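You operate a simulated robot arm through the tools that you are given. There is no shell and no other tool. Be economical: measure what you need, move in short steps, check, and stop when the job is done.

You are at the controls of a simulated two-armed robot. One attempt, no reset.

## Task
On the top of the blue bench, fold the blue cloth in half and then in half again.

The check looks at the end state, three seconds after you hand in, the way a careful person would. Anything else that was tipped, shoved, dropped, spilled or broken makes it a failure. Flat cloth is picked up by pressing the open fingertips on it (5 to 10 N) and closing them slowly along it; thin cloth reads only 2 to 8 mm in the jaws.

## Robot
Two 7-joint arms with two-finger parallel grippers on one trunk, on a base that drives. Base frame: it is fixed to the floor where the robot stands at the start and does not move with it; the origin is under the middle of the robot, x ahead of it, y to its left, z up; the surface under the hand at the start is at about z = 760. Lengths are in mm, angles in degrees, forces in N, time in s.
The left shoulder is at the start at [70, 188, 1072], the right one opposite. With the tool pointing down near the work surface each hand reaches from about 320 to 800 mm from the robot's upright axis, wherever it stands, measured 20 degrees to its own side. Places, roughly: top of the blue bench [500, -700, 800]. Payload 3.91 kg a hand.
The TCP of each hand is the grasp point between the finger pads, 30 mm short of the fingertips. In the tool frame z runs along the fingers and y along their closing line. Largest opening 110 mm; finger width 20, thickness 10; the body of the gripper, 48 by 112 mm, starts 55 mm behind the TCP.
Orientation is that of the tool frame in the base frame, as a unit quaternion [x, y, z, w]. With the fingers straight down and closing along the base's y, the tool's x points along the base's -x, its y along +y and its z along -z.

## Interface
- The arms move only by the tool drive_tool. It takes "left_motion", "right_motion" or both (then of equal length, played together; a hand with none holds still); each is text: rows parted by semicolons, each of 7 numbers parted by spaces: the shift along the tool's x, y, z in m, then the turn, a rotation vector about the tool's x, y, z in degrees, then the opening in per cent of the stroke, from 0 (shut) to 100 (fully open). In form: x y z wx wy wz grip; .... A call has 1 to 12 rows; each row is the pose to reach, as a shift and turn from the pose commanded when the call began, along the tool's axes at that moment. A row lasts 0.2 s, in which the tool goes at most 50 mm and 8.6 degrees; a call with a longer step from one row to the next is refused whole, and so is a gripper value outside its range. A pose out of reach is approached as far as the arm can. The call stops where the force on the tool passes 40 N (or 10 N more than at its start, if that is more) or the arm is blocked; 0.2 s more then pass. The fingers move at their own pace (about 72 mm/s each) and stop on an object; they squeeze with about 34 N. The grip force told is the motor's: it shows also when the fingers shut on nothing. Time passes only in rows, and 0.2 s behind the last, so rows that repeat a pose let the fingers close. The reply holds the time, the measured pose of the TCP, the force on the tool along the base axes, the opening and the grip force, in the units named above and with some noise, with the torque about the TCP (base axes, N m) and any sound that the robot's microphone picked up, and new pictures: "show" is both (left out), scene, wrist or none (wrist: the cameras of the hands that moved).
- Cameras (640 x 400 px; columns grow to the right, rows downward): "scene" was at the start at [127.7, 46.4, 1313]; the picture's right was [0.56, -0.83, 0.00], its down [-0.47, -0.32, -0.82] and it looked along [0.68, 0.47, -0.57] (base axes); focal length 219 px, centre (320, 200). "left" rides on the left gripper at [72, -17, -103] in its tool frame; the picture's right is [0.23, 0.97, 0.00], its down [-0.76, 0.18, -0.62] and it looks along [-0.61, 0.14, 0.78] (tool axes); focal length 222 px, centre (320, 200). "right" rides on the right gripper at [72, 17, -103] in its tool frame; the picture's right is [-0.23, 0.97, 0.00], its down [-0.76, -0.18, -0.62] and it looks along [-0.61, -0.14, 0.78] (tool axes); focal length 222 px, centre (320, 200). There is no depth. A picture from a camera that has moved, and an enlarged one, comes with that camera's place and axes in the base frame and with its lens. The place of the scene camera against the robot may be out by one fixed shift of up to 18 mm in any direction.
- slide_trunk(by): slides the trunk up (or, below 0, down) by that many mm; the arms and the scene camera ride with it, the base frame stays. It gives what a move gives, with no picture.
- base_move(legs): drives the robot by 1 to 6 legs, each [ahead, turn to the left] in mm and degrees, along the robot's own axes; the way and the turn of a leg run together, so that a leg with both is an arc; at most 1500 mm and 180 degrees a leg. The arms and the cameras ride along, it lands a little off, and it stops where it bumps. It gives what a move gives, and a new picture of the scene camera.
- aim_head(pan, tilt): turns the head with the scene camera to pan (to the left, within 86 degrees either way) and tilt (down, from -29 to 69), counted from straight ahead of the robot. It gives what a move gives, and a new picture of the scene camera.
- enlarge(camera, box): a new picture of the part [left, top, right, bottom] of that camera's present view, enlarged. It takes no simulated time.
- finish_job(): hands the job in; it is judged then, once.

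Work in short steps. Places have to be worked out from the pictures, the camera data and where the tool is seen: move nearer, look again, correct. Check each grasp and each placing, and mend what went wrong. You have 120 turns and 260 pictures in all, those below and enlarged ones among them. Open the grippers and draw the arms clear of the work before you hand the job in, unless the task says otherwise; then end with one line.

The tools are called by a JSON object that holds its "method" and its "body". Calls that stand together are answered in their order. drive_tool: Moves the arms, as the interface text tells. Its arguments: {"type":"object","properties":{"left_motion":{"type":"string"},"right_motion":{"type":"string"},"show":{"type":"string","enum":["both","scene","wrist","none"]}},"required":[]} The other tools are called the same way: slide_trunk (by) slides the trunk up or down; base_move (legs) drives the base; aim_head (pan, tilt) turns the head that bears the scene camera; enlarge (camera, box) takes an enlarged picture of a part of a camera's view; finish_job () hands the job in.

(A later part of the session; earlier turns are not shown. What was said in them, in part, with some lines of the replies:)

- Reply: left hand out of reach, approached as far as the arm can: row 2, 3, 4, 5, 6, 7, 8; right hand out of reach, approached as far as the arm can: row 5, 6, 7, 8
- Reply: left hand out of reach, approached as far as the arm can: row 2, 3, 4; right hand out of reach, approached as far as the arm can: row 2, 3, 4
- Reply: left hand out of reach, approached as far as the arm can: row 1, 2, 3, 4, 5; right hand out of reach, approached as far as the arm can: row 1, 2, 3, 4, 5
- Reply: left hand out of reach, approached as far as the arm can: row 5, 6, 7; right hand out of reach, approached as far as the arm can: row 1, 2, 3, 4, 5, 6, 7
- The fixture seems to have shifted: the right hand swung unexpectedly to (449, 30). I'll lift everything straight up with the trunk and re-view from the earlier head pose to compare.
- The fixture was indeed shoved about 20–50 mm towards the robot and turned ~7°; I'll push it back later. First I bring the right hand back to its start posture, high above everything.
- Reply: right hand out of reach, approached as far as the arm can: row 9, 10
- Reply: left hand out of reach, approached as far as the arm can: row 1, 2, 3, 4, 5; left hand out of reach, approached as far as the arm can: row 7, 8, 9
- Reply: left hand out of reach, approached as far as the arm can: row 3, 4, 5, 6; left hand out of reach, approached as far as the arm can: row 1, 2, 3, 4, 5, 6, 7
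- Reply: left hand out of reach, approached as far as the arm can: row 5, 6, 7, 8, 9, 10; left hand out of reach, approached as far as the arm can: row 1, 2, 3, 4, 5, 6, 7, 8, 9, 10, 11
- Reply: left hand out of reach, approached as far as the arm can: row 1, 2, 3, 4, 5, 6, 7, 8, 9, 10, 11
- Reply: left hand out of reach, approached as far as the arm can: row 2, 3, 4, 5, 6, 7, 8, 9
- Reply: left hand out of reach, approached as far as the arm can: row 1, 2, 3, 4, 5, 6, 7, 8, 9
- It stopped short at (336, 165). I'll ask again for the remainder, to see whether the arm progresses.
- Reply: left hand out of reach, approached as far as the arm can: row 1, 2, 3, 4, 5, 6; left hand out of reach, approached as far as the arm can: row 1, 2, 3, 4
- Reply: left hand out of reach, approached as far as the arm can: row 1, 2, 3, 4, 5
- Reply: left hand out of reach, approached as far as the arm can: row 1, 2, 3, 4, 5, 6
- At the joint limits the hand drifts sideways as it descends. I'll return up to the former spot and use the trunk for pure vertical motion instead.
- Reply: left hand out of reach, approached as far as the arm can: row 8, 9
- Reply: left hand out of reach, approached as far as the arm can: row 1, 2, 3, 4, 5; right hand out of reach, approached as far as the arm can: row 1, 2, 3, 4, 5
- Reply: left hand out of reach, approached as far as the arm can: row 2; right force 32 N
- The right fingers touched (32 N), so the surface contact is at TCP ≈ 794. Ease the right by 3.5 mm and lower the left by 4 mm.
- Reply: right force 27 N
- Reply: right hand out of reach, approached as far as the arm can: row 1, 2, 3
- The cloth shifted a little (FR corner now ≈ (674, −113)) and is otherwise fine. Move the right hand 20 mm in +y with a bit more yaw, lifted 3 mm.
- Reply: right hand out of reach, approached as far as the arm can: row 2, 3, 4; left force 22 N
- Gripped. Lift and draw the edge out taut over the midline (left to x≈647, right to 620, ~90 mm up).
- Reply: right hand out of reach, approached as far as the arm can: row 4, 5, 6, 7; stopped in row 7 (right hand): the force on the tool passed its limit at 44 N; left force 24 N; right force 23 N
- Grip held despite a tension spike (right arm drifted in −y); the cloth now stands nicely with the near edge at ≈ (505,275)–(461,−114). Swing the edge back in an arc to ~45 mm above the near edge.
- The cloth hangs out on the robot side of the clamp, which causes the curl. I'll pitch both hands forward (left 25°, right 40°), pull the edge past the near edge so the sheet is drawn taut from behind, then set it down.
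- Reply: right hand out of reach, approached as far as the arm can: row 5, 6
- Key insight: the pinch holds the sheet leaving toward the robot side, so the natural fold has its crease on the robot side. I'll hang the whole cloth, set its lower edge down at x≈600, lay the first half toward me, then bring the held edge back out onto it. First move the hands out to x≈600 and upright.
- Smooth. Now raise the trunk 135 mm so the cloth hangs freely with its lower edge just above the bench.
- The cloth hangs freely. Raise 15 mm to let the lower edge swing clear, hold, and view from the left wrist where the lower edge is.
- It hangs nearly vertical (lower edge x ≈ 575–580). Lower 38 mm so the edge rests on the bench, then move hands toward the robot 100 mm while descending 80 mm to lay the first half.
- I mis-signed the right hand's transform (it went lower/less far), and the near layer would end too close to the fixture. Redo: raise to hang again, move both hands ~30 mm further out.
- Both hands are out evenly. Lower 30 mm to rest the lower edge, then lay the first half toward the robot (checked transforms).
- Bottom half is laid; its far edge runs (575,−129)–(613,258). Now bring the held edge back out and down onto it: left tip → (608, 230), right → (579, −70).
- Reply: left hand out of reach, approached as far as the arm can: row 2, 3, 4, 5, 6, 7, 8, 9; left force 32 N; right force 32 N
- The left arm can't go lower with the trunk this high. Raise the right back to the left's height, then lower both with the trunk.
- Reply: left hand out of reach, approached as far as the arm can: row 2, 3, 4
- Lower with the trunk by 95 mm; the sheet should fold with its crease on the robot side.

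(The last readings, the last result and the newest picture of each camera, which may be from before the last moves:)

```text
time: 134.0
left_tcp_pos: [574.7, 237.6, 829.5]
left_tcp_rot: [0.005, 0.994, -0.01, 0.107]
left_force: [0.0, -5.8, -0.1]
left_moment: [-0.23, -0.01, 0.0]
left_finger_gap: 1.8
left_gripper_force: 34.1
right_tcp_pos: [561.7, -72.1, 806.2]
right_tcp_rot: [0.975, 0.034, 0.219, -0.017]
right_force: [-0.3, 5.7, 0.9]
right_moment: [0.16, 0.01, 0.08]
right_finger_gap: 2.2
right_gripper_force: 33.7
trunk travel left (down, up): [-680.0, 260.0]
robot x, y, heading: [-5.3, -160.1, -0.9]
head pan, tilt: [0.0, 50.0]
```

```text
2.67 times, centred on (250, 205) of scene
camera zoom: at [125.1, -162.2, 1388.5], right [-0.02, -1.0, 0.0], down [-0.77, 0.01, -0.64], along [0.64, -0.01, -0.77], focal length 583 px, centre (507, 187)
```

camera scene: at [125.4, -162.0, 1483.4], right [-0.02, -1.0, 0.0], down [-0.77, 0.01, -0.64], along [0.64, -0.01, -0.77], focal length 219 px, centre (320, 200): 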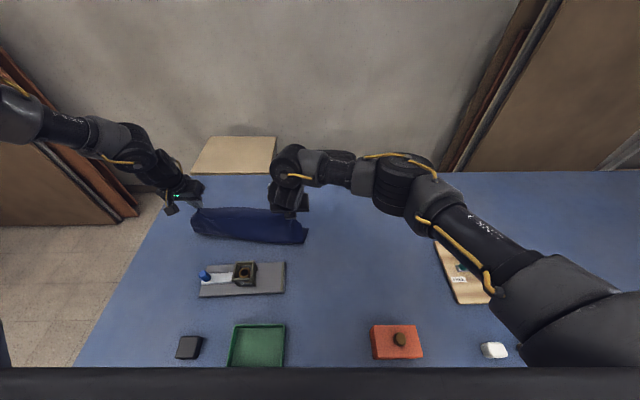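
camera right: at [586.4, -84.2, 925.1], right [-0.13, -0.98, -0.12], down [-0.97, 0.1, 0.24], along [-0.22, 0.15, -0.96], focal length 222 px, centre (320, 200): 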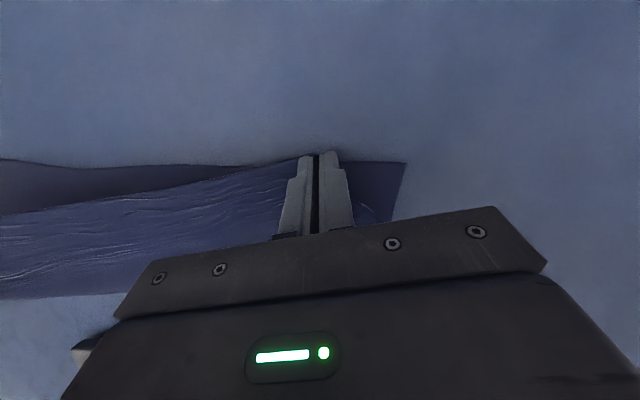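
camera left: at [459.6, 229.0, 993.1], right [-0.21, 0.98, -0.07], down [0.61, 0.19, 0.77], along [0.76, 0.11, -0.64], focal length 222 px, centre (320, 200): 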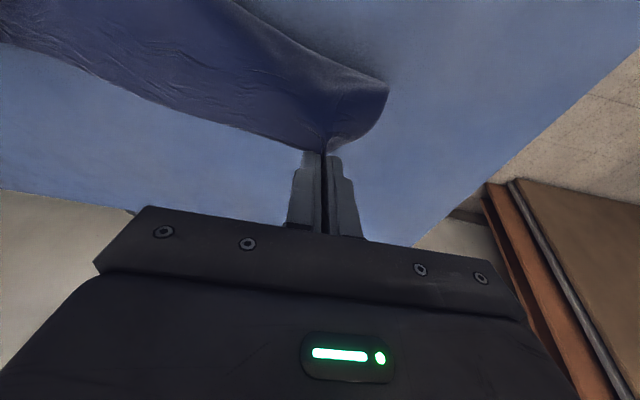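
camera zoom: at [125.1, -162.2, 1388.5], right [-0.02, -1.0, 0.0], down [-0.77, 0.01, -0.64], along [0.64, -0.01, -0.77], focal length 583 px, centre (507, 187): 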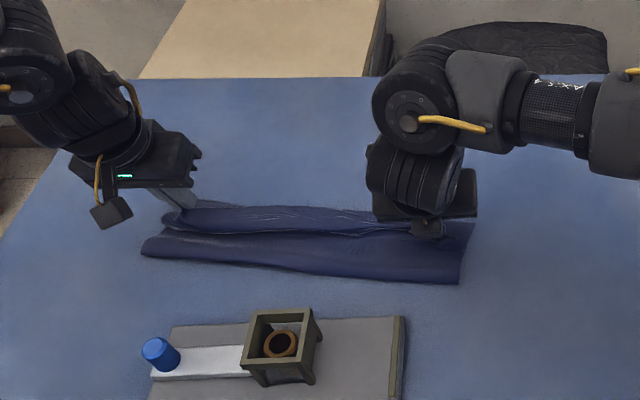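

The far edges: right held edge already coincides with the bottom edge (x≈575); the left must go ~28 mm further out. Shift left +28 mm and raise right 30 mm so the trunk can bring both down.

{"method": "drive_tool", "body": {"left_motion": "-0.009 0 0.001 0 0 0 0; -0.018 0 0.002 0 0 0 0; -0.0274 0 0.004 0 0 0 0; -0.0274 0 0.004 0 0 0 0", "right_motion": "0.004 0 -0.009 0 0 0 0; 0.0085 0 -0.018 0 0 0 0; 0.0128 0 -0.027 0 0 0 0; 0.0128 0 -0.027 0 0 0 0", "show": "none"}}

{"method": "slide_trunk", "body": {"by": -28}}

{"method": "enlarge", "body": {"camera": "left", "box": [0, 0, 640, 400]}}

{"method": "enlarge", "body": {"camera": "right", "box": [0, 0, 640, 400]}}

```text
time: 135.0
left_tcp_pos: [593.6, 239.6, 843.0]
left_tcp_rot: [0.005, 0.994, -0.011, 0.106]
left_force: [-0.5, -10.2, -0.5]
left_moment: [-0.33, 0.02, 0.06]
left_finger_gap: 1.8
left_gripper_force: 34.0
left hand out of reach, approached as far as the arm can: row 1, 2, 3, 4
right_tcp_pos: [561.3, -72.5, 837.1]
right_tcp_rot: [0.975, 0.034, 0.219, -0.016]
right_force: [0.7, 9.6, -0.2]
right_moment: [0.26, -0.03, 0.11]
right_finger_gap: 1.9
right_gripper_force: 34.2
trunk travel left (down, up): [-680.0, 260.0]
robot x, y, heading: [-4.7, -157.3, -0.8]
head pan, tilt: [0.0, 50.0]
```

```text
time: 135.8
left_tcp_pos: [593.3, 239.8, 815.1]
left_tcp_rot: [0.005, 0.994, -0.01, 0.107]
left_force: [0.1, -10.6, 0.3]
left_moment: [-0.37, 0.03, 0.06]
left_finger_gap: 2.0
left_gripper_force: 34.5
right_tcp_pos: [561.0, -73.9, 808.6]
right_tcp_rot: [0.975, 0.034, 0.219, -0.017]
right_force: [0.5, 10.7, 0.2]
right_moment: [0.27, 0.01, 0.13]
right_finger_gap: 2.1
right_gripper_force: 34.0
trunk travel left (down, up): [-652.0, 288.0]
robot x, y, heading: [-8.6, -160.7, -1.0]
head pan, tilt: [0.0, 50.0]
```

```text
1.00 times, centred on (320, 200) of left (not enlarged: the box is as wide or as high as the picture)
camera zoom: at [501.1, 225.5, 900.7], right [-0.21, 0.98, -0.07], down [0.61, 0.18, 0.77], along [0.76, 0.12, -0.64], focal length 222 px, centre (320, 200)
```

zoom: 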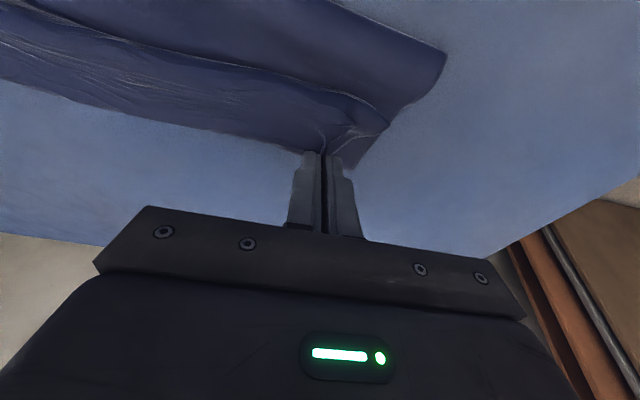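

```text
1.00 times, centred on (320, 200) of right (not enlarged: the box is as wide or as high as the picture)
camera zoom: at [583.0, -90.8, 932.5], right [-0.13, -0.98, -0.11], down [-0.97, 0.1, 0.24], along [-0.22, 0.14, -0.96], focal length 222 px, centre (320, 200)
```

zoom: 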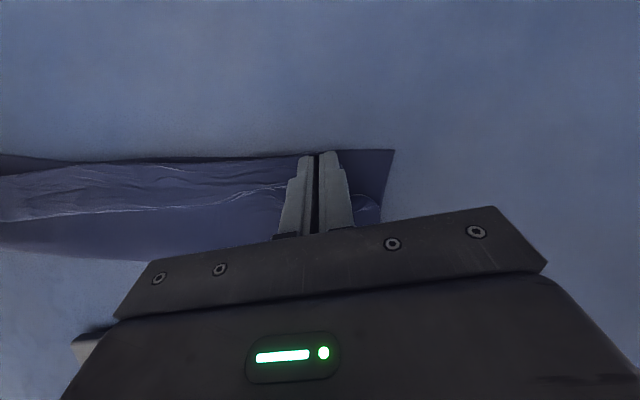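

Almost there: left edge ~8–12 mm short. Nudge left out and lower with trunk 14 mm.

{"method": "drive_tool", "body": {"left_motion": "-0.006 -0.002 0.001 0 0 0 0; -0.012 -0.004 0.001 0 0 0 0; -0.012 -0.004 0.001 0 0 0 0", "right_motion": "0 -0.001 0 0 0 0 0; 0 -0.003 0 0 0 0 0; 0 -0.003 0 0 0 0 0", "show": "none"}}

{"method": "slide_trunk", "body": {"by": -15}}

```text
time: 136.6
left_tcp_pos: [600.3, 238.7, 821.2]
left_tcp_rot: [0.005, 0.994, -0.01, 0.107]
left_force: [-0.3, -5.5, 0.0]
left_moment: [-0.2, 0.0, 0.0]
left_finger_gap: 1.9
left_gripper_force: 33.8
left hand out of reach, approached as far as the arm can: row 1, 2, 3
right_tcp_pos: [561.5, -71.3, 809.4]
right_tcp_rot: [0.975, 0.035, 0.221, -0.016]
right_force: [0.9, 5.6, 1.0]
right_moment: [0.14, -0.02, 0.01]
right_finger_gap: 2.0
right_gripper_force: 34.2
trunk travel left (down, up): [-652.0, 288.0]
robot x, y, heading: [-5.7, -158.9, -0.9]
head pan, tilt: [0.0, 50.0]
```

```text
time: 137.2
left_tcp_pos: [599.9, 238.2, 807.3]
left_tcp_rot: [0.005, 0.994, -0.01, 0.108]
left_force: [0.8, -5.3, -0.5]
left_moment: [-0.15, 0.01, 0.01]
left_finger_gap: 1.8
left_gripper_force: 33.8
right_tcp_pos: [560.3, -71.1, 794.2]
right_tcp_rot: [0.975, 0.034, 0.22, -0.016]
right_force: [0.6, 4.7, 3.3]
right_moment: [0.13, -0.02, 0.03]
right_finger_gap: 2.0
right_gripper_force: 34.0
trunk travel left (down, up): [-637.0, 303.0]
robot x, y, heading: [-0.0, -157.4, -1.2]
head pan, tilt: [0.0, 50.0]
```

Right is on the bench (3 N). Release it slowly and lift 40 mm.

{"method": "drive_tool", "body": {"right_motion": "0 0 0 0 0 0 5; 0 0 0 0 0 0 10; 0 0 0 0 0 0 15; 0 0 0 0 0 0 20; 0 0 0 0 0 0 25; 0 0 0 0 0 0 25; 0.006 0 -0.012 0 0 0 25; 0.012 0 -0.024 0 0 0 25; 0.018 0 -0.037 0 0 0 25", "show": "none"}}

{"method": "slide_trunk", "body": {"by": -10}}

{"method": "enlarge", "body": {"camera": "right", "box": [0, 40, 448, 320]}}

```text
time: 139.2
left_tcp_pos: [601.0, 237.5, 806.3]
left_tcp_rot: [0.005, 0.994, -0.01, 0.108]
left_force: [0.2, 0.0, 0.4]
left_moment: [-0.02, 0.02, -0.01]
left_finger_gap: 1.4
left_gripper_force: 34.5
right_tcp_pos: [560.1, -70.8, 834.3]
right_tcp_rot: [0.975, 0.034, 0.22, -0.016]
right_force: [0.2, 0.2, 0.3]
right_moment: [0.01, -0.02, 0.01]
right_finger_gap: 27.2
right_gripper_force: 0.0
trunk travel left (down, up): [-637.0, 303.0]
robot x, y, heading: [-5.3, -156.1, -0.9]
head pan, tilt: [0.0, 50.0]
```

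```text
time: 139.8
left_tcp_pos: [600.5, 238.0, 796.4]
left_tcp_rot: [0.005, 0.994, -0.01, 0.107]
left_force: [0.3, -0.6, 2.8]
left_moment: [0.0, -0.01, 0.0]
left_finger_gap: 1.8
left_gripper_force: 33.8
right_tcp_pos: [560.2, -69.8, 823.4]
right_tcp_rot: [0.975, 0.035, 0.219, -0.017]
right_force: [-0.5, -0.7, 0.4]
right_moment: [-0.02, 0.04, 0.01]
right_finger_gap: 27.7
right_gripper_force: 0.1
trunk travel left (down, up): [-627.0, 313.0]
robot x, y, heading: [-7.1, -156.8, -1.0]
head pan, tilt: [0.0, 50.0]
```

```text
1.43 times, centred on (224, 180) of right
camera zoom: at [583.1, -88.2, 947.5], right [-0.13, -0.98, -0.11], down [-0.97, 0.1, 0.24], along [-0.22, 0.14, -0.96], focal length 317 px, centre (457, 229)
```

zoom: 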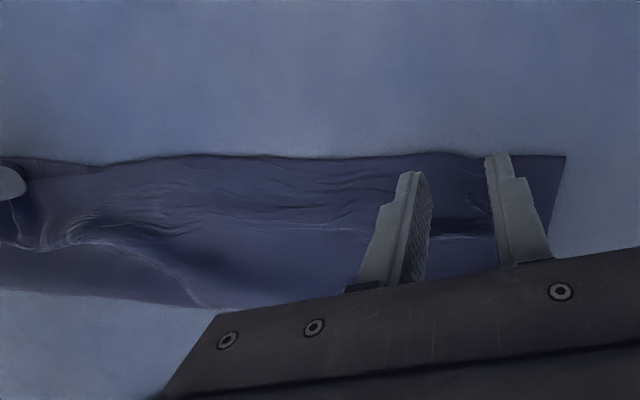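

Left contact 2.8 N; release it slowly, lift both with the trunk, and take a full look.

{"method": "drive_tool", "body": {"left_motion": "0 0 0 0 0 0 5; 0 0 0 0 0 0 10; 0 0 0 0 0 0 15; 0 0 0 0 0 0 20; 0 0 0 0 0 0 25; 0 0 0 0 0 0 25", "show": "none"}}

{"method": "slide_trunk", "body": {"by": 150}}

{"method": "enlarge", "body": {"camera": "right", "box": [0, 0, 640, 400]}}

{"method": "enlarge", "body": {"camera": "left", "box": [100, 0, 480, 237]}}

{"method": "enlarge", "body": {"camera": "scene", "box": [130, 150, 370, 300]}}

```text
time: 141.2
left_tcp_pos: [600.3, 238.1, 796.6]
left_tcp_rot: [0.006, 0.994, -0.01, 0.107]
left_force: [0.3, 0.2, 0.0]
left_moment: [-0.02, -0.02, -0.02]
left_finger_gap: 27.7
left_gripper_force: 0.0
right_tcp_pos: [561.0, -70.5, 824.3]
right_tcp_rot: [0.975, 0.034, 0.22, -0.016]
right_force: [0.2, -0.2, -0.2]
right_moment: [-0.01, 0.0, -0.04]
right_finger_gap: 27.8
right_gripper_force: 0.1
trunk travel left (down, up): [-627.0, 313.0]
robot x, y, heading: [-6.0, -153.8, -0.7]
head pan, tilt: [0.0, 50.0]
```

```text
time: 142.9
left_tcp_pos: [599.5, 238.1, 946.2]
left_tcp_rot: [0.005, 0.994, -0.01, 0.107]
left_force: [-0.1, -0.5, -0.7]
left_moment: [-0.02, 0.03, -0.01]
left_finger_gap: 27.7
left_gripper_force: 0.1
right_tcp_pos: [561.2, -70.9, 974.1]
right_tcp_rot: [0.975, 0.034, 0.219, -0.017]
right_force: [-1.1, 0.5, 0.4]
right_moment: [-0.01, -0.02, 0.0]
right_finger_gap: 27.6
right_gripper_force: 0.1
trunk travel left (down, up): [-777.0, 163.0]
robot x, y, heading: [-2.5, -154.3, -0.8]
head pan, tilt: [0.0, 50.0]
```

```text
1.00 times, centred on (320, 200) of right (not enlarged: the box is as wide or as high as the picture)
camera zoom: at [583.7, -87.9, 1097.1], right [-0.13, -0.98, -0.11], down [-0.97, 0.1, 0.24], along [-0.22, 0.14, -0.96], focal length 222 px, centre (320, 200)
```

zoom: 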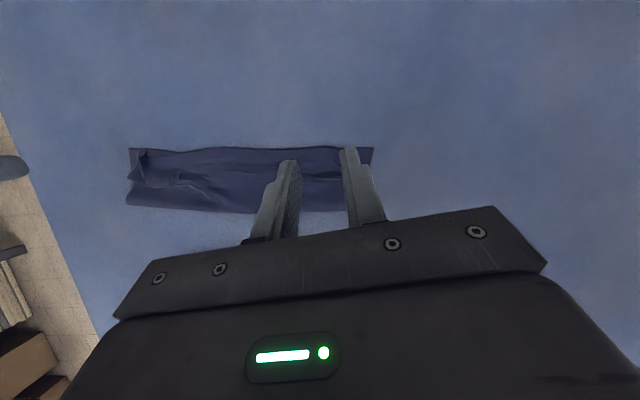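

```text
1.68 times, centred on (290, 118) of left
camera zoom: at [508.5, 223.3, 1031.8], right [-0.21, 0.98, -0.07], down [0.61, 0.18, 0.77], along [0.76, 0.12, -0.64], focal length 374 px, centre (370, 337)
```

zoom: 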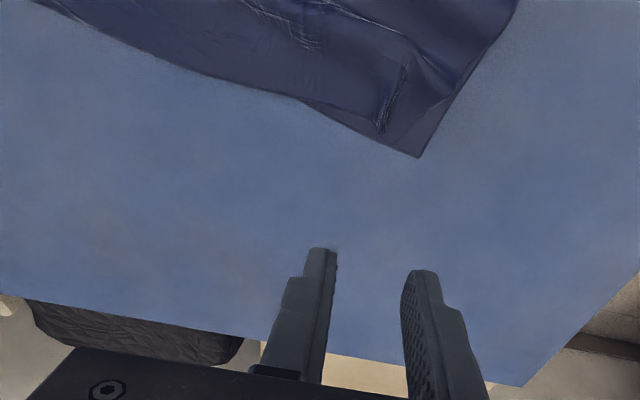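

```text
2.67 times, centred on (250, 225) of scene
camera zoom: at [125.7, -162.0, 1485.3], right [-0.02, -1.0, 0.0], down [-0.77, 0.01, -0.64], along [0.64, -0.01, -0.77], focal length 583 px, centre (507, 133)
```

zoom: 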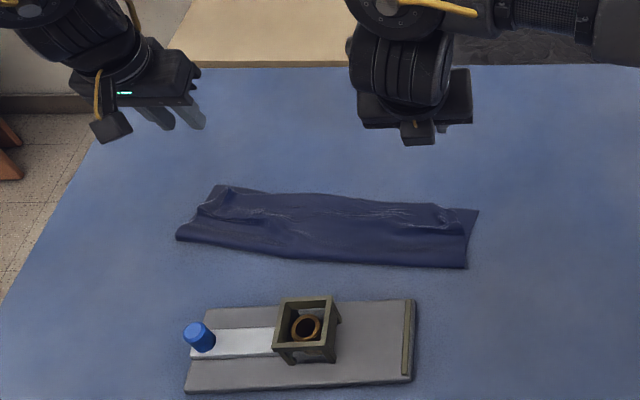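

Excellent: the cloth is now folded in half (strip ~90 × 400 mm, open edges aligned at the far side). For the second fold I'll pinch both layers at the strip's middle, lift, and lay it over, so the crease forms at the pinch. Test the right hand's reach over the middle (550, 80), moving the left aside.

{"method": "drive_tool", "body": {"left_motion": "0 0.02 -0.01 0 0 0 25; 0 0.04 -0.02 0 0 0 25; 0 0.06 -0.03 0 0 0 25; 0 0.08 -0.04 0 0 0 25; 0 0.09 -0.05 0 0 0 25; 0 0.09 -0.05 0 0 0 25", "right_motion": "0.0003 -0.03 0.0007 0 -5 0 40; 0.0007 -0.06 0.0014 0 -10 0 50; 0.001 -0.09 0.0021 0 -15 0 50; 0.0014 -0.12 0.0028 0 -20 0 50; 0.0017 -0.15 0.0035 0 -25 0 50; 0.0017 -0.15 0.0035 0 -25 0 50", "show": "wrist"}}

```text
time: 144.3
left_tcp_pos: [590.4, 328.6, 994.5]
left_tcp_rot: [0.006, 0.994, -0.011, 0.108]
left_force: [0.3, -0.5, -0.6]
left_moment: [0.02, 0.0, -0.01]
left_finger_gap: 27.3
left_gripper_force: 0.0
right_tcp_pos: [493.1, -25.4, 973.0]
right_tcp_rot: [0.999, 0.037, 0.003, -0.009]
right_force: [0.4, -0.6, 0.9]
right_moment: [-0.03, 0.0, -0.01]
right_finger_gap: 54.9
right_gripper_force: 0.0
right hand out of reach, approached as far as the arm can: row 2, 3, 4, 5, 6
trunk travel left (down, up): [-777.0, 163.0]
robot x, y, heading: [-5.4, -154.6, -1.0]
head pan, tilt: [0.0, 50.0]
camera right: at [565.9, -39.5, 1075.9], right [-0.15, -0.99, -0.02], down [-0.78, 0.11, 0.62], along [-0.61, 0.11, -0.78], focal length 222 px, centre (320, 200)
camera left: at [498.3, 314.6, 1080.5], right [-0.21, 0.98, -0.07], down [0.61, 0.18, 0.77], along [0.76, 0.12, -0.64], focal length 222 px, centre (320, 200)
```

right: 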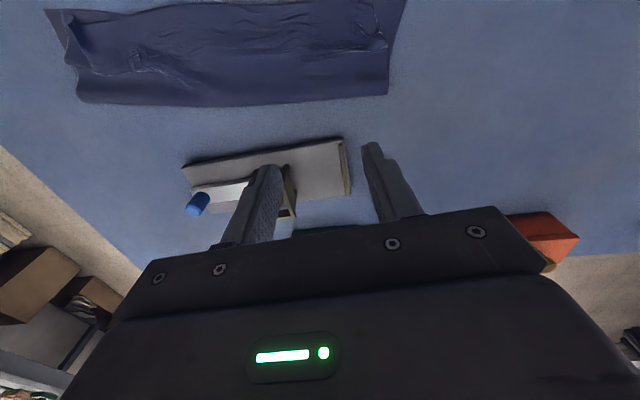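
left: 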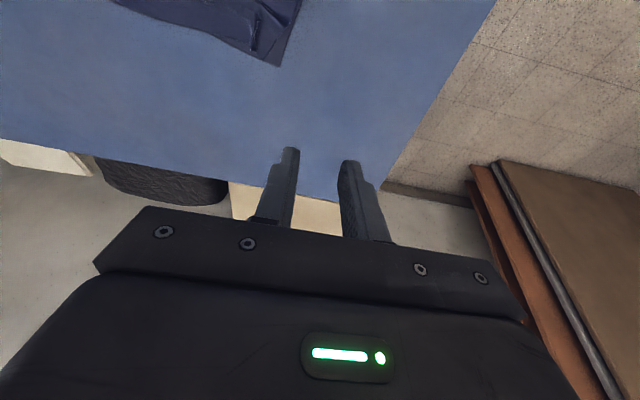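

Right can't go further left from here; same relative pose is fine if the robot shifts ~150 mm left. Drive an S-curve backward (turning right, away from the leaning boards), then forward.

{"method": "base_move", "body": {"legs": [[-200, -45], [-200, 45], [358, 0]]}}

```text
time: 150.7
left_tcp_pos: [606.9, 449.4, 994.6]
left_tcp_rot: [0.024, 0.994, -0.013, 0.108]
left_force: [0.1, -0.8, 0.5]
left_moment: [0.0, 0.02, 0.0]
left_finger_gap: 27.4
left_gripper_force: 0.0
right_tcp_pos: [494.9, 99.4, 973.4]
right_tcp_rot: [1.0, 0.018, 0.004, -0.01]
right_force: [-0.4, 1.7, -0.4]
right_moment: [0.04, 0.01, 0.03]
right_finger_gap: 55.0
right_gripper_force: 0.1
trunk travel left (down, up): [-777.0, 163.0]
robot x, y, heading: [-10.2, -14.1, -2.9]
head pan, tilt: [0.0, 50.0]
camera scene: at [121.2, -24.0, 1485.4], right [-0.05, -1.0, 0.0], down [-0.77, 0.04, -0.64], along [0.64, -0.03, -0.77], focal length 219 px, centre (320, 200)
```

scene: 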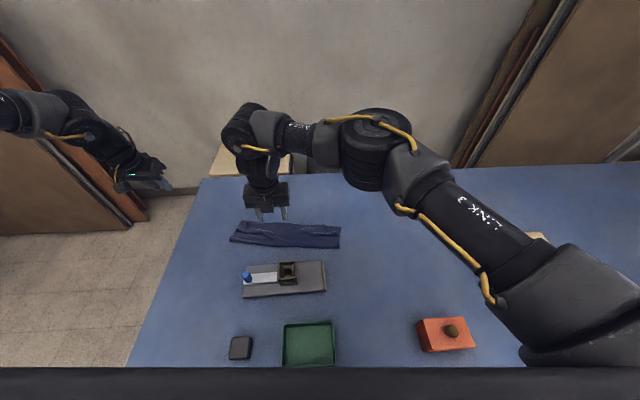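

Robot shifted to y ≈ −14. Move the right hand over the strip centre (548, 75), turn 10° to square with the strip, and descend partway.

{"method": "drive_tool", "body": {"right_motion": "0.013 0.0065 0.02 0 0 2.5 50; 0.026 0.013 0.04 0 0 5 50; 0.039 0.0195 0.06 0 0 7.5 50; 0.052 0.026 0.08 0 0 10 50; 0.052 0.026 0.08 0 0 10 50", "show": "wrist"}}

```text
time: 151.9
left_tcp_pos: [605.7, 450.9, 992.7]
left_tcp_rot: [0.025, 0.994, -0.012, 0.107]
left_force: [-0.8, 0.7, -0.3]
left_moment: [-0.01, 0.0, -0.05]
left_finger_gap: 27.2
left_gripper_force: 0.1
right_tcp_pos: [531.8, 71.2, 903.9]
right_tcp_rot: [0.998, -0.07, 0.003, -0.01]
right_force: [0.3, 0.4, 0.3]
right_moment: [0.0, 0.03, -0.02]
right_finger_gap: 55.0
right_gripper_force: 0.0
right hand out of reach, approached as far as the arm can: row 2, 3, 4, 5
trunk travel left (down, up): [-777.0, 163.0]
robot x, y, heading: [-11.4, -12.2, -3.1]
head pan, tilt: [0.0, 50.0]
camera right: at [600.9, 42.3, 1006.3], right [-0.36, -0.93, -0.02], down [-0.73, 0.27, 0.62], along [-0.58, 0.24, -0.78], focal length 222 px, centre (320, 200)
```

right: 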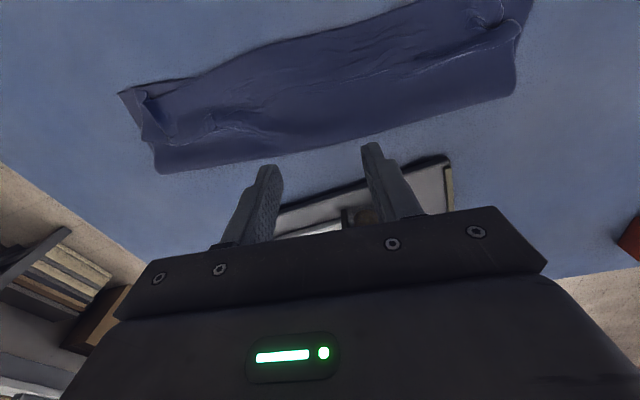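

Landing point would be near the crease side; strip centre is (555, 80). Pitch 20° forward for reach and shift accordingly.

{"method": "drive_tool", "body": {"right_motion": "0.004 -0.003 0 0 6.7 0 50; 0.009 -0.007 0 0 13.4 0 50; 0.0136 -0.011 0 0 20 0 50; 0.0136 -0.011 0 0 20 0 50", "show": "none"}}

{"method": "slide_trunk", "body": {"by": -85}}

{"method": "enlarge", "body": {"camera": "right", "box": [0, 0, 640, 400]}}

```text
time: 152.9
left_tcp_pos: [606.7, 448.9, 993.4]
left_tcp_rot: [0.024, 0.994, -0.012, 0.107]
left_force: [0.2, 0.5, -0.4]
left_moment: [0.0, 0.01, -0.02]
left_finger_gap: 27.3
left_gripper_force: 0.3
right_tcp_pos: [548.7, 80.9, 904.7]
right_tcp_rot: [0.982, -0.07, 0.175, 0.003]
right_force: [-0.1, -0.3, 0.1]
right_moment: [0.0, 0.02, -0.01]
right_finger_gap: 54.9
right_gripper_force: 0.1
trunk travel left (down, up): [-777.0, 163.0]
robot x, y, heading: [-6.1, -15.1, -3.0]
head pan, tilt: [0.0, 50.0]
```

```text
time: 154.1
left_tcp_pos: [605.5, 449.1, 908.4]
left_tcp_rot: [0.025, 0.994, -0.012, 0.108]
left_force: [-0.5, -0.1, 0.6]
left_moment: [-0.02, -0.02, -0.01]
left_finger_gap: 27.7
left_gripper_force: 0.0
right_tcp_pos: [548.3, 80.1, 820.6]
right_tcp_rot: [0.982, -0.071, 0.175, 0.003]
right_force: [0.6, 0.6, 0.7]
right_moment: [0.03, -0.02, 0.01]
right_finger_gap: 55.0
right_gripper_force: 0.0
trunk travel left (down, up): [-692.0, 248.0]
robot x, y, heading: [-6.8, -13.1, -3.0]
head pan, tilt: [0.0, 50.0]
```

```text
1.00 times, centred on (320, 200) of right (not enlarged: the box is as wide or as high as the picture)
camera zoom: at [577.7, 57.2, 940.5], right [-0.35, -0.93, -0.1], down [-0.9, 0.3, 0.33], along [-0.27, 0.2, -0.94], focal length 222 px, centre (320, 200)
```

zoom: 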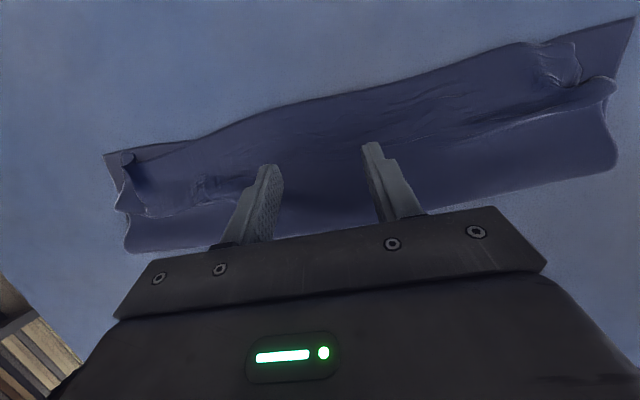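

The fingers straddle the strip's centre nicely. Lower 24 mm to near contact, then press.

{"method": "slide_trunk", "body": {"by": -24}}

{"method": "drive_tool", "body": {"right_motion": "-0.0007 0 0.0019 0 0 0 50; -0.0014 0 0.0038 0 0 0 50; -0.002 0 0.0056 0 0 0 50; -0.002 0 0.0056 0 0 0 50", "show": "none"}}

```text
time: 154.8
left_tcp_pos: [606.6, 448.7, 884.6]
left_tcp_rot: [0.024, 0.994, -0.011, 0.107]
left_force: [-0.1, -0.5, 0.1]
left_moment: [-0.01, 0.01, 0.01]
left_finger_gap: 27.6
left_gripper_force: 0.0
right_tcp_pos: [548.9, 80.9, 797.1]
right_tcp_rot: [0.982, -0.071, 0.175, 0.002]
right_force: [-0.3, 0.4, 0.6]
right_moment: [-0.01, -0.01, 0.01]
right_finger_gap: 54.8
right_gripper_force: 0.0
trunk travel left (down, up): [-668.0, 272.0]
robot x, y, heading: [-8.3, -14.7, -3.2]
head pan, tilt: [0.0, 50.0]
```

```text
time: 155.8
left_tcp_pos: [604.0, 449.2, 888.0]
left_tcp_rot: [0.025, 0.994, -0.012, 0.108]
left_force: [0.1, -0.5, -0.2]
left_moment: [0.03, -0.01, -0.03]
left_finger_gap: 27.4
left_gripper_force: 0.0
right_tcp_pos: [548.0, 81.1, 793.5]
right_tcp_rot: [0.981, -0.07, 0.18, 0.002]
right_force: [7.9, 0.5, 38.7]
right_moment: [-1.06, -0.13, 0.21]
right_finger_gap: 53.8
right_gripper_force: 0.0
trunk travel left (down, up): [-668.0, 272.0]
robot x, y, heading: [-9.9, -14.8, -3.0]
head pan, tilt: [0.0, 50.0]
```

Too hard and on one finger only; ease 2.5 mm and level by −2.5° about tool x.

{"method": "drive_tool", "body": {"right_motion": "0.0005 0 -0.0013 -1.3 0 0 50; 0.0009 0 -0.0025 -2.5 0 0 50; 0.0009 0 -0.0025 -2.5 0 0 50", "show": "none"}}

```text
time: 156.6
left_tcp_pos: [604.4, 449.9, 885.9]
left_tcp_rot: [0.024, 0.994, -0.013, 0.109]
left_force: [0.6, 0.9, 0.1]
left_moment: [-0.02, -0.01, 0.01]
left_finger_gap: 27.6
left_gripper_force: 0.0
right_tcp_pos: [547.0, 80.6, 793.4]
right_tcp_rot: [0.981, -0.074, 0.175, 0.025]
right_force: [5.3, 2.8, 26.4]
right_moment: [0.88, -0.3, -0.13]
right_finger_gap: 56.0
right_gripper_force: 0.3
trunk travel left (down, up): [-668.0, 272.0]
robot x, y, heading: [-10.6, -12.0, -2.6]
head pan, tilt: [0.0, 50.0]
```

Over-levelled a bit; turn back 1.2° and ease ~1 mm.

{"method": "drive_tool", "body": {"right_motion": "0.0002 0 -0.0005 0.6 0 0 50; 0.0004 0 -0.001 1.2 0 0 50; 0.0004 0 -0.001 1.2 0 0 50", "show": "none"}}

```text
time: 157.4
left_tcp_pos: [605.2, 449.5, 885.2]
left_tcp_rot: [0.024, 0.994, -0.012, 0.108]
left_force: [-0.8, -0.4, 0.0]
left_moment: [0.02, 0.01, -0.03]
left_finger_gap: 27.7
left_gripper_force: 0.1
right_tcp_pos: [547.3, 80.2, 793.1]
right_tcp_rot: [0.982, -0.071, 0.175, 0.015]
right_force: [2.4, -2.2, 14.2]
right_moment: [0.21, -0.13, -0.08]
right_finger_gap: 54.9
right_gripper_force: 0.1
trunk travel left (down, up): [-668.0, 272.0]
robot x, y, heading: [-9.2, -12.5, -3.1]
head pan, tilt: [0.0, 50.0]
```

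14 N and balanced. Close slowly to gather both layers.

{"method": "drive_tool", "body": {"right_motion": "0 0 0 0 0 0 46; 0 0 0 0 0 0 42; 0 0 0 0 0 0 37; 0 0 0 0 0 0 32; 0 0 0 0 0 0 27; 0 0 0 0 0 0 22; 0 0 0 0 0 0 17; 0 0 0 0 0 0 12; 0 0 0 0 0 0 7; 0 0 0 0 0 0 2; 0 0 0 0 0 0 0; 0 0 0 0 0 0 0", "show": "wrist"}}

```text
time: 160.0
left_tcp_pos: [605.5, 450.3, 885.5]
left_tcp_rot: [0.024, 0.994, -0.012, 0.109]
left_force: [0.1, 0.5, 0.1]
left_moment: [0.02, 0.03, 0.0]
left_finger_gap: 27.5
left_gripper_force: 0.0
right_tcp_pos: [548.8, 81.1, 793.4]
right_tcp_rot: [0.982, -0.072, 0.175, 0.015]
right_force: [-0.1, -0.9, 3.9]
right_moment: [-0.04, 0.0, -0.02]
right_finger_gap: 3.1
right_gripper_force: 34.5
trunk travel left (down, up): [-668.0, 272.0]
robot x, y, heading: [-9.4, -16.5, -3.0]
head pan, tilt: [0.0, 50.0]
camera right: at [577.3, 59.2, 914.6], right [-0.35, -0.93, -0.08], down [-0.89, 0.31, 0.32], along [-0.28, 0.18, -0.94], focal length 222 px, centre (320, 200)
```

right: 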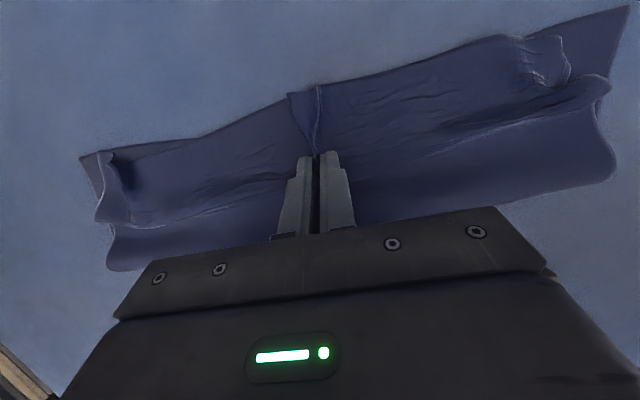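

Gap 3.1 mm (single layer read ~2), suggesting both layers. Lift 60 mm with the trunk and check.

{"method": "slide_trunk", "body": {"by": 60}}

{"method": "enlarge", "body": {"camera": "right", "box": [0, 0, 640, 400]}}

{"method": "enlarge", "body": {"camera": "scene", "box": [190, 180, 390, 305]}}

```text
time: 161.0
left_tcp_pos: [605.7, 449.5, 944.5]
left_tcp_rot: [0.024, 0.994, -0.013, 0.107]
left_force: [-0.4, -0.1, 0.0]
left_moment: [-0.01, 0.01, 0.01]
left_finger_gap: 27.8
left_gripper_force: 0.0
right_tcp_pos: [548.2, 81.9, 851.7]
right_tcp_rot: [0.982, -0.073, 0.175, 0.015]
right_force: [0.7, 0.1, 1.6]
right_moment: [0.02, -0.01, 0.03]
right_finger_gap: 3.0
right_gripper_force: 34.1
trunk travel left (down, up): [-728.0, 212.0]
robot x, y, heading: [-9.1, -10.4, -3.0]
head pan, tilt: [0.0, 50.0]
```

```text
1.00 times, centred on (320, 200) of right (not enlarged: the box is as wide or as high as the picture)
camera zoom: at [577.8, 59.6, 974.1], right [-0.35, -0.93, -0.08], down [-0.89, 0.31, 0.32], along [-0.28, 0.18, -0.94], focal length 222 px, centre (320, 200)
```

zoom: 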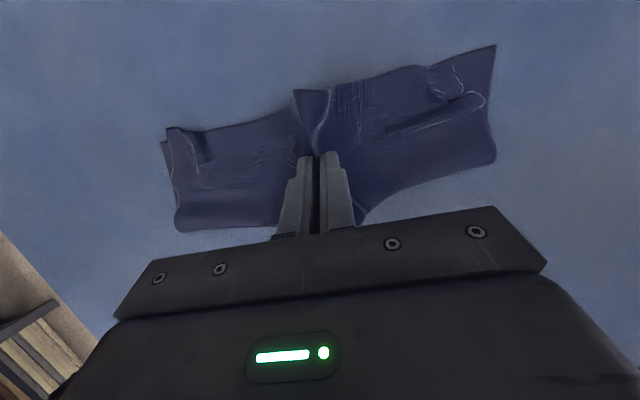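

```text
3.20 times, centred on (290, 242) of scene
camera zoom: at [122.0, -22.8, 1436.3], right [-0.05, -1.0, 0.0], down [-0.77, 0.04, -0.64], along [0.64, -0.03, -0.77], focal length 699 px, centre (416, 64)
```

zoom: 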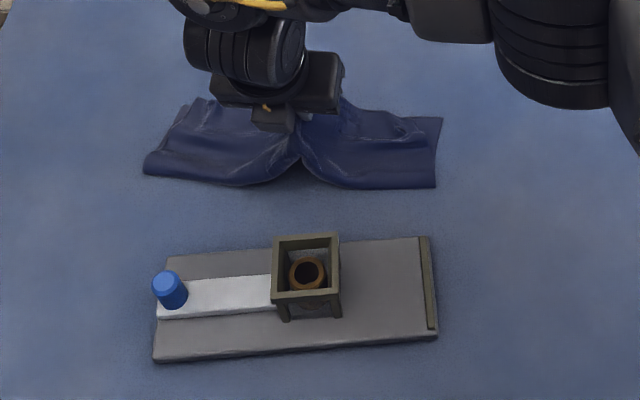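

Both layers lift evenly. Continue up 130 mm so both halves hang.

{"method": "slide_trunk", "body": {"by": 130}}

{"method": "drive_tool", "body": {"right_motion": "0 0 0 0 0 0 0; 0 0 0 0 0 0 0; 0 0 0 0 0 0 0; 0 0 0 0 0 0 0", "show": "both"}}

{"method": "enlarge", "body": {"camera": "scene", "box": [190, 180, 390, 305]}}

```text
time: 162.6
left_tcp_pos: [605.6, 448.4, 1074.3]
left_tcp_rot: [0.025, 0.994, -0.012, 0.107]
left_force: [-0.6, -0.2, 1.0]
left_moment: [-0.03, 0.01, 0.01]
left_finger_gap: 27.5
left_gripper_force: 0.0
right_tcp_pos: [547.7, 80.4, 983.6]
right_tcp_rot: [0.982, -0.072, 0.175, 0.015]
right_force: [-0.2, 0.2, 0.0]
right_moment: [0.06, 0.0, -0.04]
right_finger_gap: 2.9
right_gripper_force: 34.3
trunk travel left (down, up): [-858.0, 82.0]
robot x, y, heading: [-10.1, -12.7, -2.9]
head pan, tilt: [0.0, 50.0]
```

```text
time: 163.6
left_tcp_pos: [606.5, 450.2, 1075.9]
left_tcp_rot: [0.023, 0.994, -0.011, 0.107]
left_force: [-0.5, -0.2, 0.5]
left_moment: [0.0, 0.04, -0.02]
left_finger_gap: 27.4
left_gripper_force: 0.0
right_tcp_pos: [547.7, 80.9, 983.3]
right_tcp_rot: [0.982, -0.073, 0.175, 0.015]
right_force: [0.4, 0.0, -0.6]
right_moment: [0.04, 0.0, -0.02]
right_finger_gap: 3.1
right_gripper_force: 34.0
trunk travel left (down, up): [-858.0, 82.0]
robot x, y, heading: [-8.4, -17.9, -3.0]
head pan, tilt: [0.0, 50.0]
camera scene: at [121.7, -23.0, 1566.4], right [-0.05, -1.0, 0.0], down [-0.77, 0.04, -0.64], along [0.64, -0.03, -0.77], focal length 219 px, centre (320, 200)
camera right: at [577.6, 59.4, 1104.3], right [-0.35, -0.93, -0.08], down [-0.89, 0.31, 0.32], along [-0.28, 0.18, -0.94], focal length 222 px, centre (320, 200)
```

scene: 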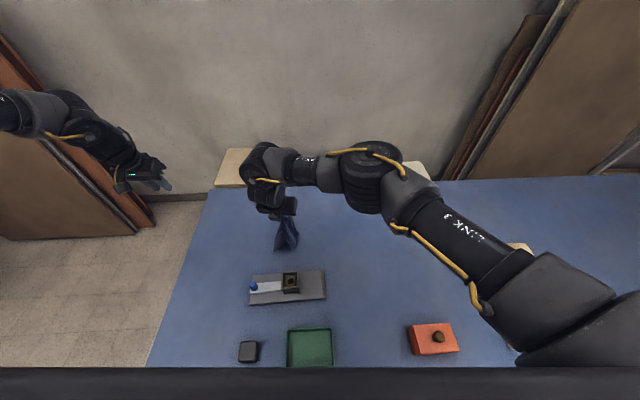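
right: 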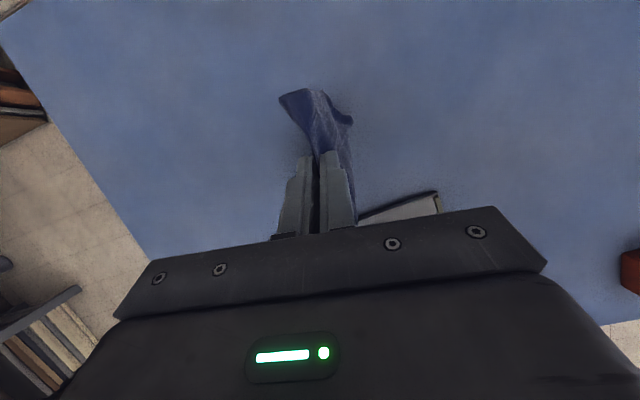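

```text
3.20 times, centred on (290, 242) of scene
camera zoom: at [121.7, -23.0, 1566.4], right [-0.05, -1.0, 0.0], down [-0.77, 0.04, -0.64], along [0.64, -0.03, -0.77], focal length 699 px, centre (416, 64)
```

zoom: 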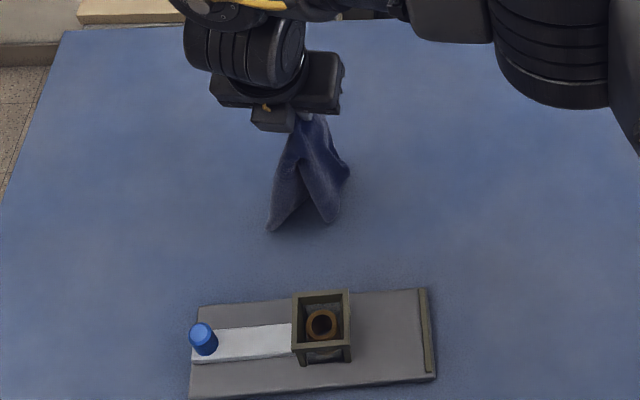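

Perfect: it hangs as a tent with both ends at the bench. Now lay it over toward −y: first part by the arm (110 mm sideways, 54 mm down).

{"method": "drive_tool", "body": {"right_motion": "-0.0014 0.0202 0.0039 0 0 0 0; -0.0036 0.0424 0.0105 0 0 0 0; -0.007 0.0656 0.0211 0 0 0 0; -0.0115 0.0888 0.0345 0 0 0 0; -0.0174 0.111 0.0516 0 0 0 0; -0.0174 0.111 0.0516 0 0 0 0", "show": "none"}}

{"method": "slide_trunk", "body": {"by": -50}}

{"method": "enlarge", "body": {"camera": "scene", "box": [190, 160, 430, 310]}}

```text
time: 165.0
left_tcp_pos: [605.0, 450.0, 1074.3]
left_tcp_rot: [0.025, 0.994, -0.013, 0.108]
left_force: [0.6, 0.4, 0.2]
left_moment: [0.01, 0.0, 0.0]
left_finger_gap: 27.6
left_gripper_force: 0.1
right_tcp_pos: [534.8, -30.1, 927.1]
right_tcp_rot: [0.982, -0.072, 0.175, 0.015]
right_force: [0.3, 0.0, -0.6]
right_moment: [0.01, 0.02, 0.0]
right_finger_gap: 3.0
right_gripper_force: 33.8
trunk travel left (down, up): [-858.0, 82.0]
robot x, y, heading: [-6.7, -10.5, -2.9]
head pan, tilt: [0.0, 50.0]
```

```text
time: 165.9
left_tcp_pos: [605.5, 448.9, 1026.1]
left_tcp_rot: [0.024, 0.994, -0.012, 0.108]
left_force: [-0.7, 0.3, 0.1]
left_moment: [0.04, 0.02, -0.04]
left_finger_gap: 27.9
left_gripper_force: 0.1
right_tcp_pos: [534.9, -31.2, 878.0]
right_tcp_rot: [0.982, -0.072, 0.175, 0.014]
right_force: [-0.8, -0.2, -0.6]
right_moment: [0.0, -0.02, 0.04]
right_finger_gap: 2.8
right_gripper_force: 34.4
trunk travel left (down, up): [-808.0, 132.0]
robot x, y, heading: [-10.6, -15.7, -3.3]
head pan, tilt: [0.0, 50.0]
```

```text
2.67 times, centred on (310, 235) of scene
camera zoom: at [121.2, -23.6, 1516.4], right [-0.05, -1.0, 0.0], down [-0.77, 0.04, -0.64], along [0.64, -0.03, -0.77], focal length 583 px, centre (347, 107)
```

zoom: 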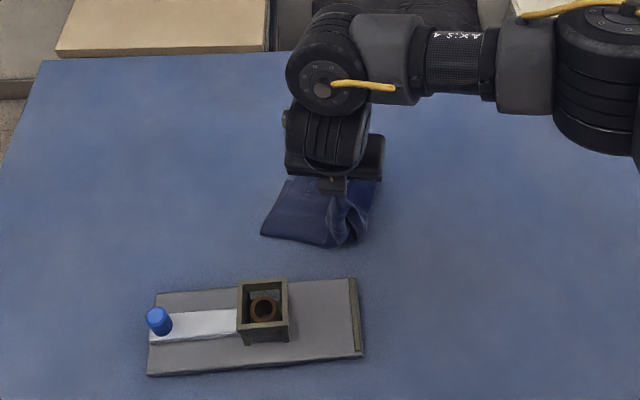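

The left half is laying out well; check from the right wrist whether the other half's end stays beneath.

{"method": "enlarge", "body": {"camera": "right", "box": [120, 0, 520, 250]}}

{"method": "enlarge", "body": {"camera": "scene", "box": [270, 210, 370, 272]}}

```text
1.60 times, centred on (320, 125) of right
camera zoom: at [564.3, -52.3, 998.7], right [-0.35, -0.93, -0.08], down [-0.89, 0.31, 0.32], along [-0.28, 0.18, -0.94], focal length 355 px, centre (320, 320)
```

zoom: 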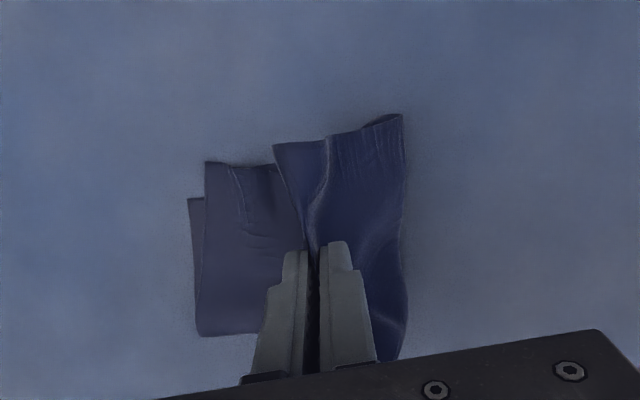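

```text
6.40 times, centred on (320, 241) of scene
camera zoom: at [121.2, -23.6, 1516.4], right [-0.05, -1.0, 0.0], down [-0.77, 0.04, -0.64], along [0.64, -0.03, -0.77], focal length 1399 px, centre (320, -62)
```

zoom: 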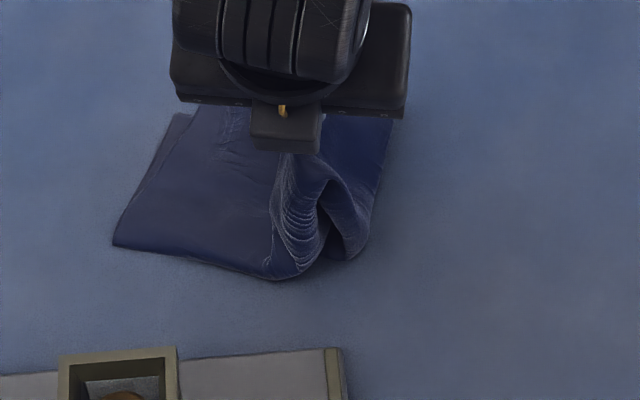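

Both ends lie together at the +y side (y ≈ 55). Continue laying the crease out to y ≈ −143 while descending.

{"method": "drive_tool", "body": {"right_motion": "-0.0021 0.0252 0.0079 0 0 0 0; -0.0058 0.0505 0.0172 0 0 0 0; -0.0104 0.0727 0.0306 0 0 0 0; -0.015 0.0928 0.046 0 0 0 0; -0.0198 0.1069 0.0592 0 0 0 0; -0.024 0.113 0.0704 0 0 0 0; -0.024 0.113 0.0704 0 0 0 0", "show": "wrist"}}

{"method": "enlarge", "body": {"camera": "scene", "box": [230, 180, 430, 305]}}

```text
time: 167.5
left_tcp_pos: [606.4, 450.2, 1025.3]
left_tcp_rot: [0.024, 0.994, -0.011, 0.107]
left_force: [0.8, -0.1, -0.3]
left_moment: [-0.02, 0.01, -0.04]
left_finger_gap: 27.4
left_gripper_force: 0.1
right_tcp_pos: [521.4, -141.7, 801.6]
right_tcp_rot: [0.982, -0.072, 0.175, 0.014]
right_force: [-0.1, 0.5, 5.2]
right_moment: [0.06, -0.02, -0.03]
right_finger_gap: 2.7
right_gripper_force: 33.5
trunk travel left (down, up): [-808.0, 132.0]
robot x, y, heading: [-12.6, -12.6, -2.9]
head pan, tilt: [0.0, 50.0]
camera right: at [550.5, -164.0, 923.2], right [-0.35, -0.93, -0.08], down [-0.89, 0.31, 0.32], along [-0.27, 0.18, -0.94], focal length 222 px, centre (320, 200)
```

right: 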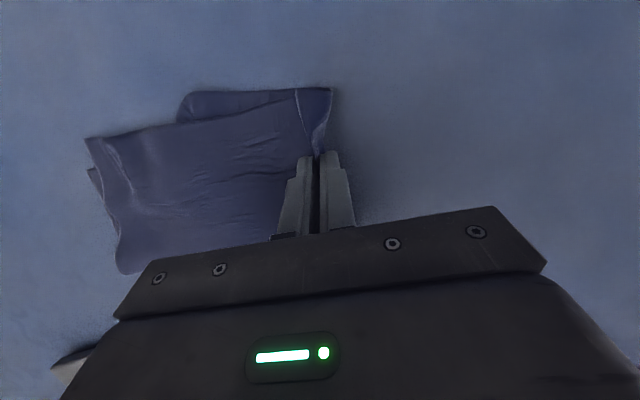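

```text
3.20 times, centred on (330, 242) of scene
camera zoom: at [120.9, -22.7, 1516.5], right [-0.05, -1.0, 0.0], down [-0.76, 0.04, -0.64], along [0.64, -0.03, -0.77], focal length 699 px, centre (288, 64)
```

zoom: 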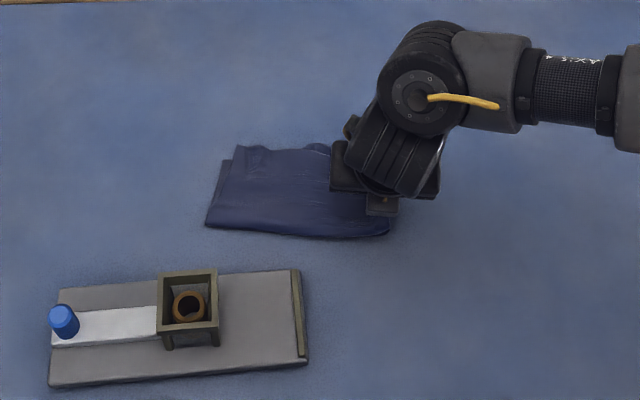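

The quarter fold is laid with the crease at the hand. Release gently and rise by the trunk.

{"method": "drive_tool", "body": {"right_motion": "0 0 0 0 0 0 4; 0 0 0 0 0 0 8; 0 0 0 0 0 0 12; 0 0 0 0 0 0 16; 0 0 0 0 0 0 20; 0 0 0 0 0 0 20", "show": "none"}}

{"method": "slide_trunk", "body": {"by": 120}}

{"method": "enlarge", "body": {"camera": "right", "box": [80, 0, 480, 250]}}

{"method": "enlarge", "body": {"camera": "scene", "box": [230, 180, 430, 305]}}

```text
time: 168.9
left_tcp_pos: [606.6, 452.1, 1024.6]
left_tcp_rot: [0.024, 0.994, -0.012, 0.108]
left_force: [0.2, 0.6, 0.5]
left_moment: [-0.02, 0.01, 0.01]
left_finger_gap: 27.5
left_gripper_force: 0.0
right_tcp_pos: [521.4, -143.8, 801.8]
right_tcp_rot: [0.982, -0.072, 0.175, 0.015]
right_force: [-0.3, -0.4, 0.7]
right_moment: [0.02, 0.02, 0.0]
right_finger_gap: 21.9
right_gripper_force: 0.0
trunk travel left (down, up): [-808.0, 132.0]
robot x, y, heading: [-7.9, -11.2, -2.9]
head pan, tilt: [0.0, 50.0]
```

```text
time: 170.4
left_tcp_pos: [605.8, 450.0, 1145.5]
left_tcp_rot: [0.024, 0.994, -0.011, 0.107]
left_force: [-0.5, -0.4, -0.8]
left_moment: [0.04, -0.03, 0.03]
left_finger_gap: 27.4
left_gripper_force: 0.1
right_tcp_pos: [521.5, -141.9, 920.9]
right_tcp_rot: [0.982, -0.072, 0.175, 0.015]
right_force: [-0.3, 0.6, 0.0]
right_moment: [0.01, -0.01, -0.03]
right_finger_gap: 22.1
right_gripper_force: 0.0
trunk travel left (down, up): [-928.0, 12.0]
robot x, y, heading: [-5.9, -12.4, -3.0]
head pan, tilt: [0.0, 50.0]
```

```text
1.60 times, centred on (280, 125) of right
camera zoom: at [550.8, -164.2, 1042.3], right [-0.35, -0.93, -0.08], down [-0.89, 0.31, 0.32], along [-0.28, 0.18, -0.94], focal length 355 px, centre (384, 320)
```

zoom: 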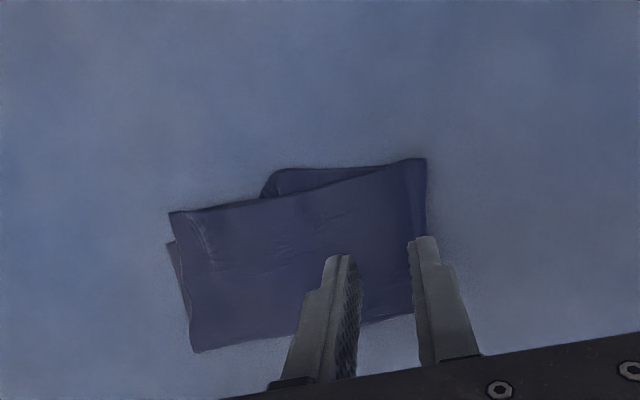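

```text
3.20 times, centred on (330, 242) of scene
camera zoom: at [122.0, -23.0, 1636.3], right [-0.05, -1.0, 0.0], down [-0.77, 0.04, -0.64], along [0.64, -0.03, -0.77], focal length 699 px, centre (288, 64)
```

zoom: 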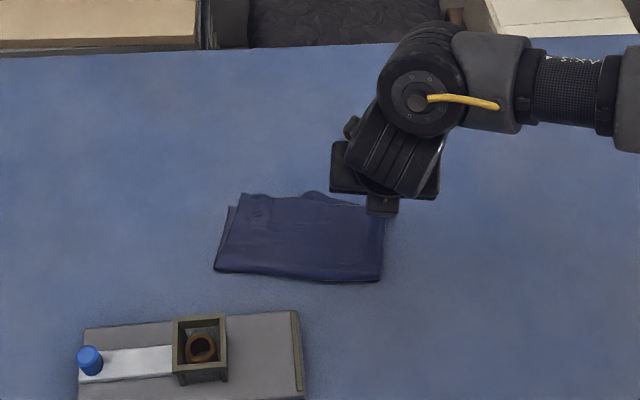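

A neat quarter fold. Draw the right arm clear (up and to its side) and check the whole bench.

{"method": "drive_tool", "body": {"right_motion": "-0.0074 0.0262 -0.0154 0 0 0 20; -0.0148 0.0524 -0.0308 0 0 0 30; -0.0222 0.0786 -0.0462 0 0 0 40; -0.0296 0.1048 -0.0616 0 0 0 50; -0.037 0.131 -0.077 0 0 0 60; -0.037 0.131 -0.077 0 0 0 60", "show": "scene"}}

{"method": "enlarge", "body": {"camera": "scene", "box": [230, 190, 390, 290]}}

```text
time: 171.8
left_tcp_pos: [605.9, 449.4, 1144.5]
left_tcp_rot: [0.025, 0.994, -0.013, 0.107]
left_force: [0.2, 0.2, -0.7]
left_moment: [-0.02, -0.03, -0.02]
left_finger_gap: 27.6
left_gripper_force: 0.1
right_tcp_pos: [440.8, -263.3, 982.3]
right_tcp_rot: [0.982, -0.071, 0.175, 0.014]
right_force: [0.5, 0.0, -0.3]
right_moment: [-0.02, -0.03, -0.01]
right_finger_gap: 66.1
right_gripper_force: 0.1
trunk travel left (down, up): [-928.0, 12.0]
robot x, y, heading: [-6.8, -14.5, -2.7]
head pan, tilt: [0.0, 50.0]
camera scene: at [122.3, -22.4, 1636.3], right [-0.05, -1.0, 0.0], down [-0.77, 0.04, -0.64], along [0.64, -0.03, -0.77], focal length 219 px, centre (320, 200)
```

scene: 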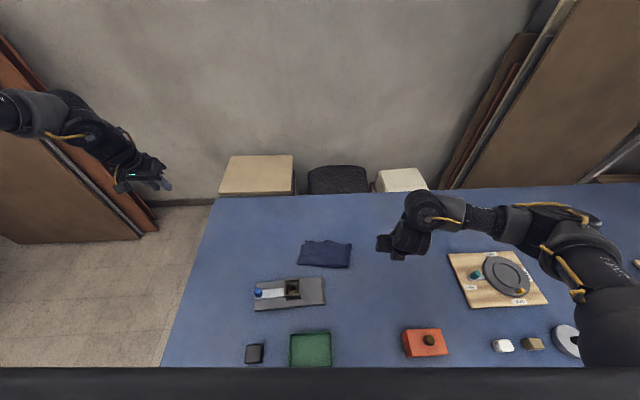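

```text
4.00 times, centred on (310, 240) of scene
camera zoom: at [122.3, -22.4, 1636.3], right [-0.05, -1.0, 0.0], down [-0.77, 0.04, -0.64], along [0.64, -0.03, -0.77], focal length 874 px, centre (360, 40)
```

zoom: 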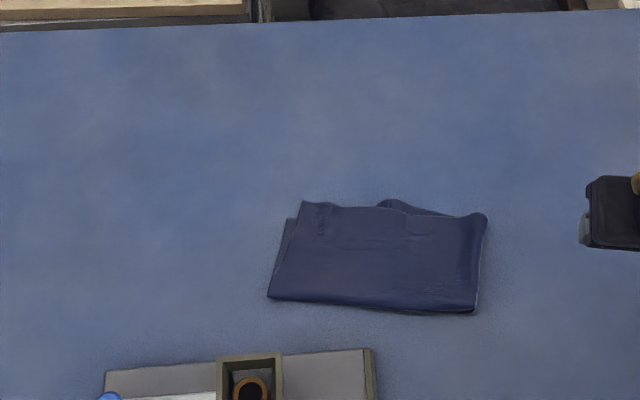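

The cloth lies as a neat quarter fold, both arms are clear and the grippers open, and the other items are in place. I'm handing in.

{"method": "finish_job", "body": {}}

```text
The job is handed in.
```

I folded the blue cloth in half and then in half again on the blue bench, with both arms clear and the grippers open. Early on, the right hand knocked the grey fixture about 20–50 mm out of place. I pushed it back to within roughly 7 mm of where it started. One corner of the lower layers sticks out about 15–20 mm at the far side of the fold.
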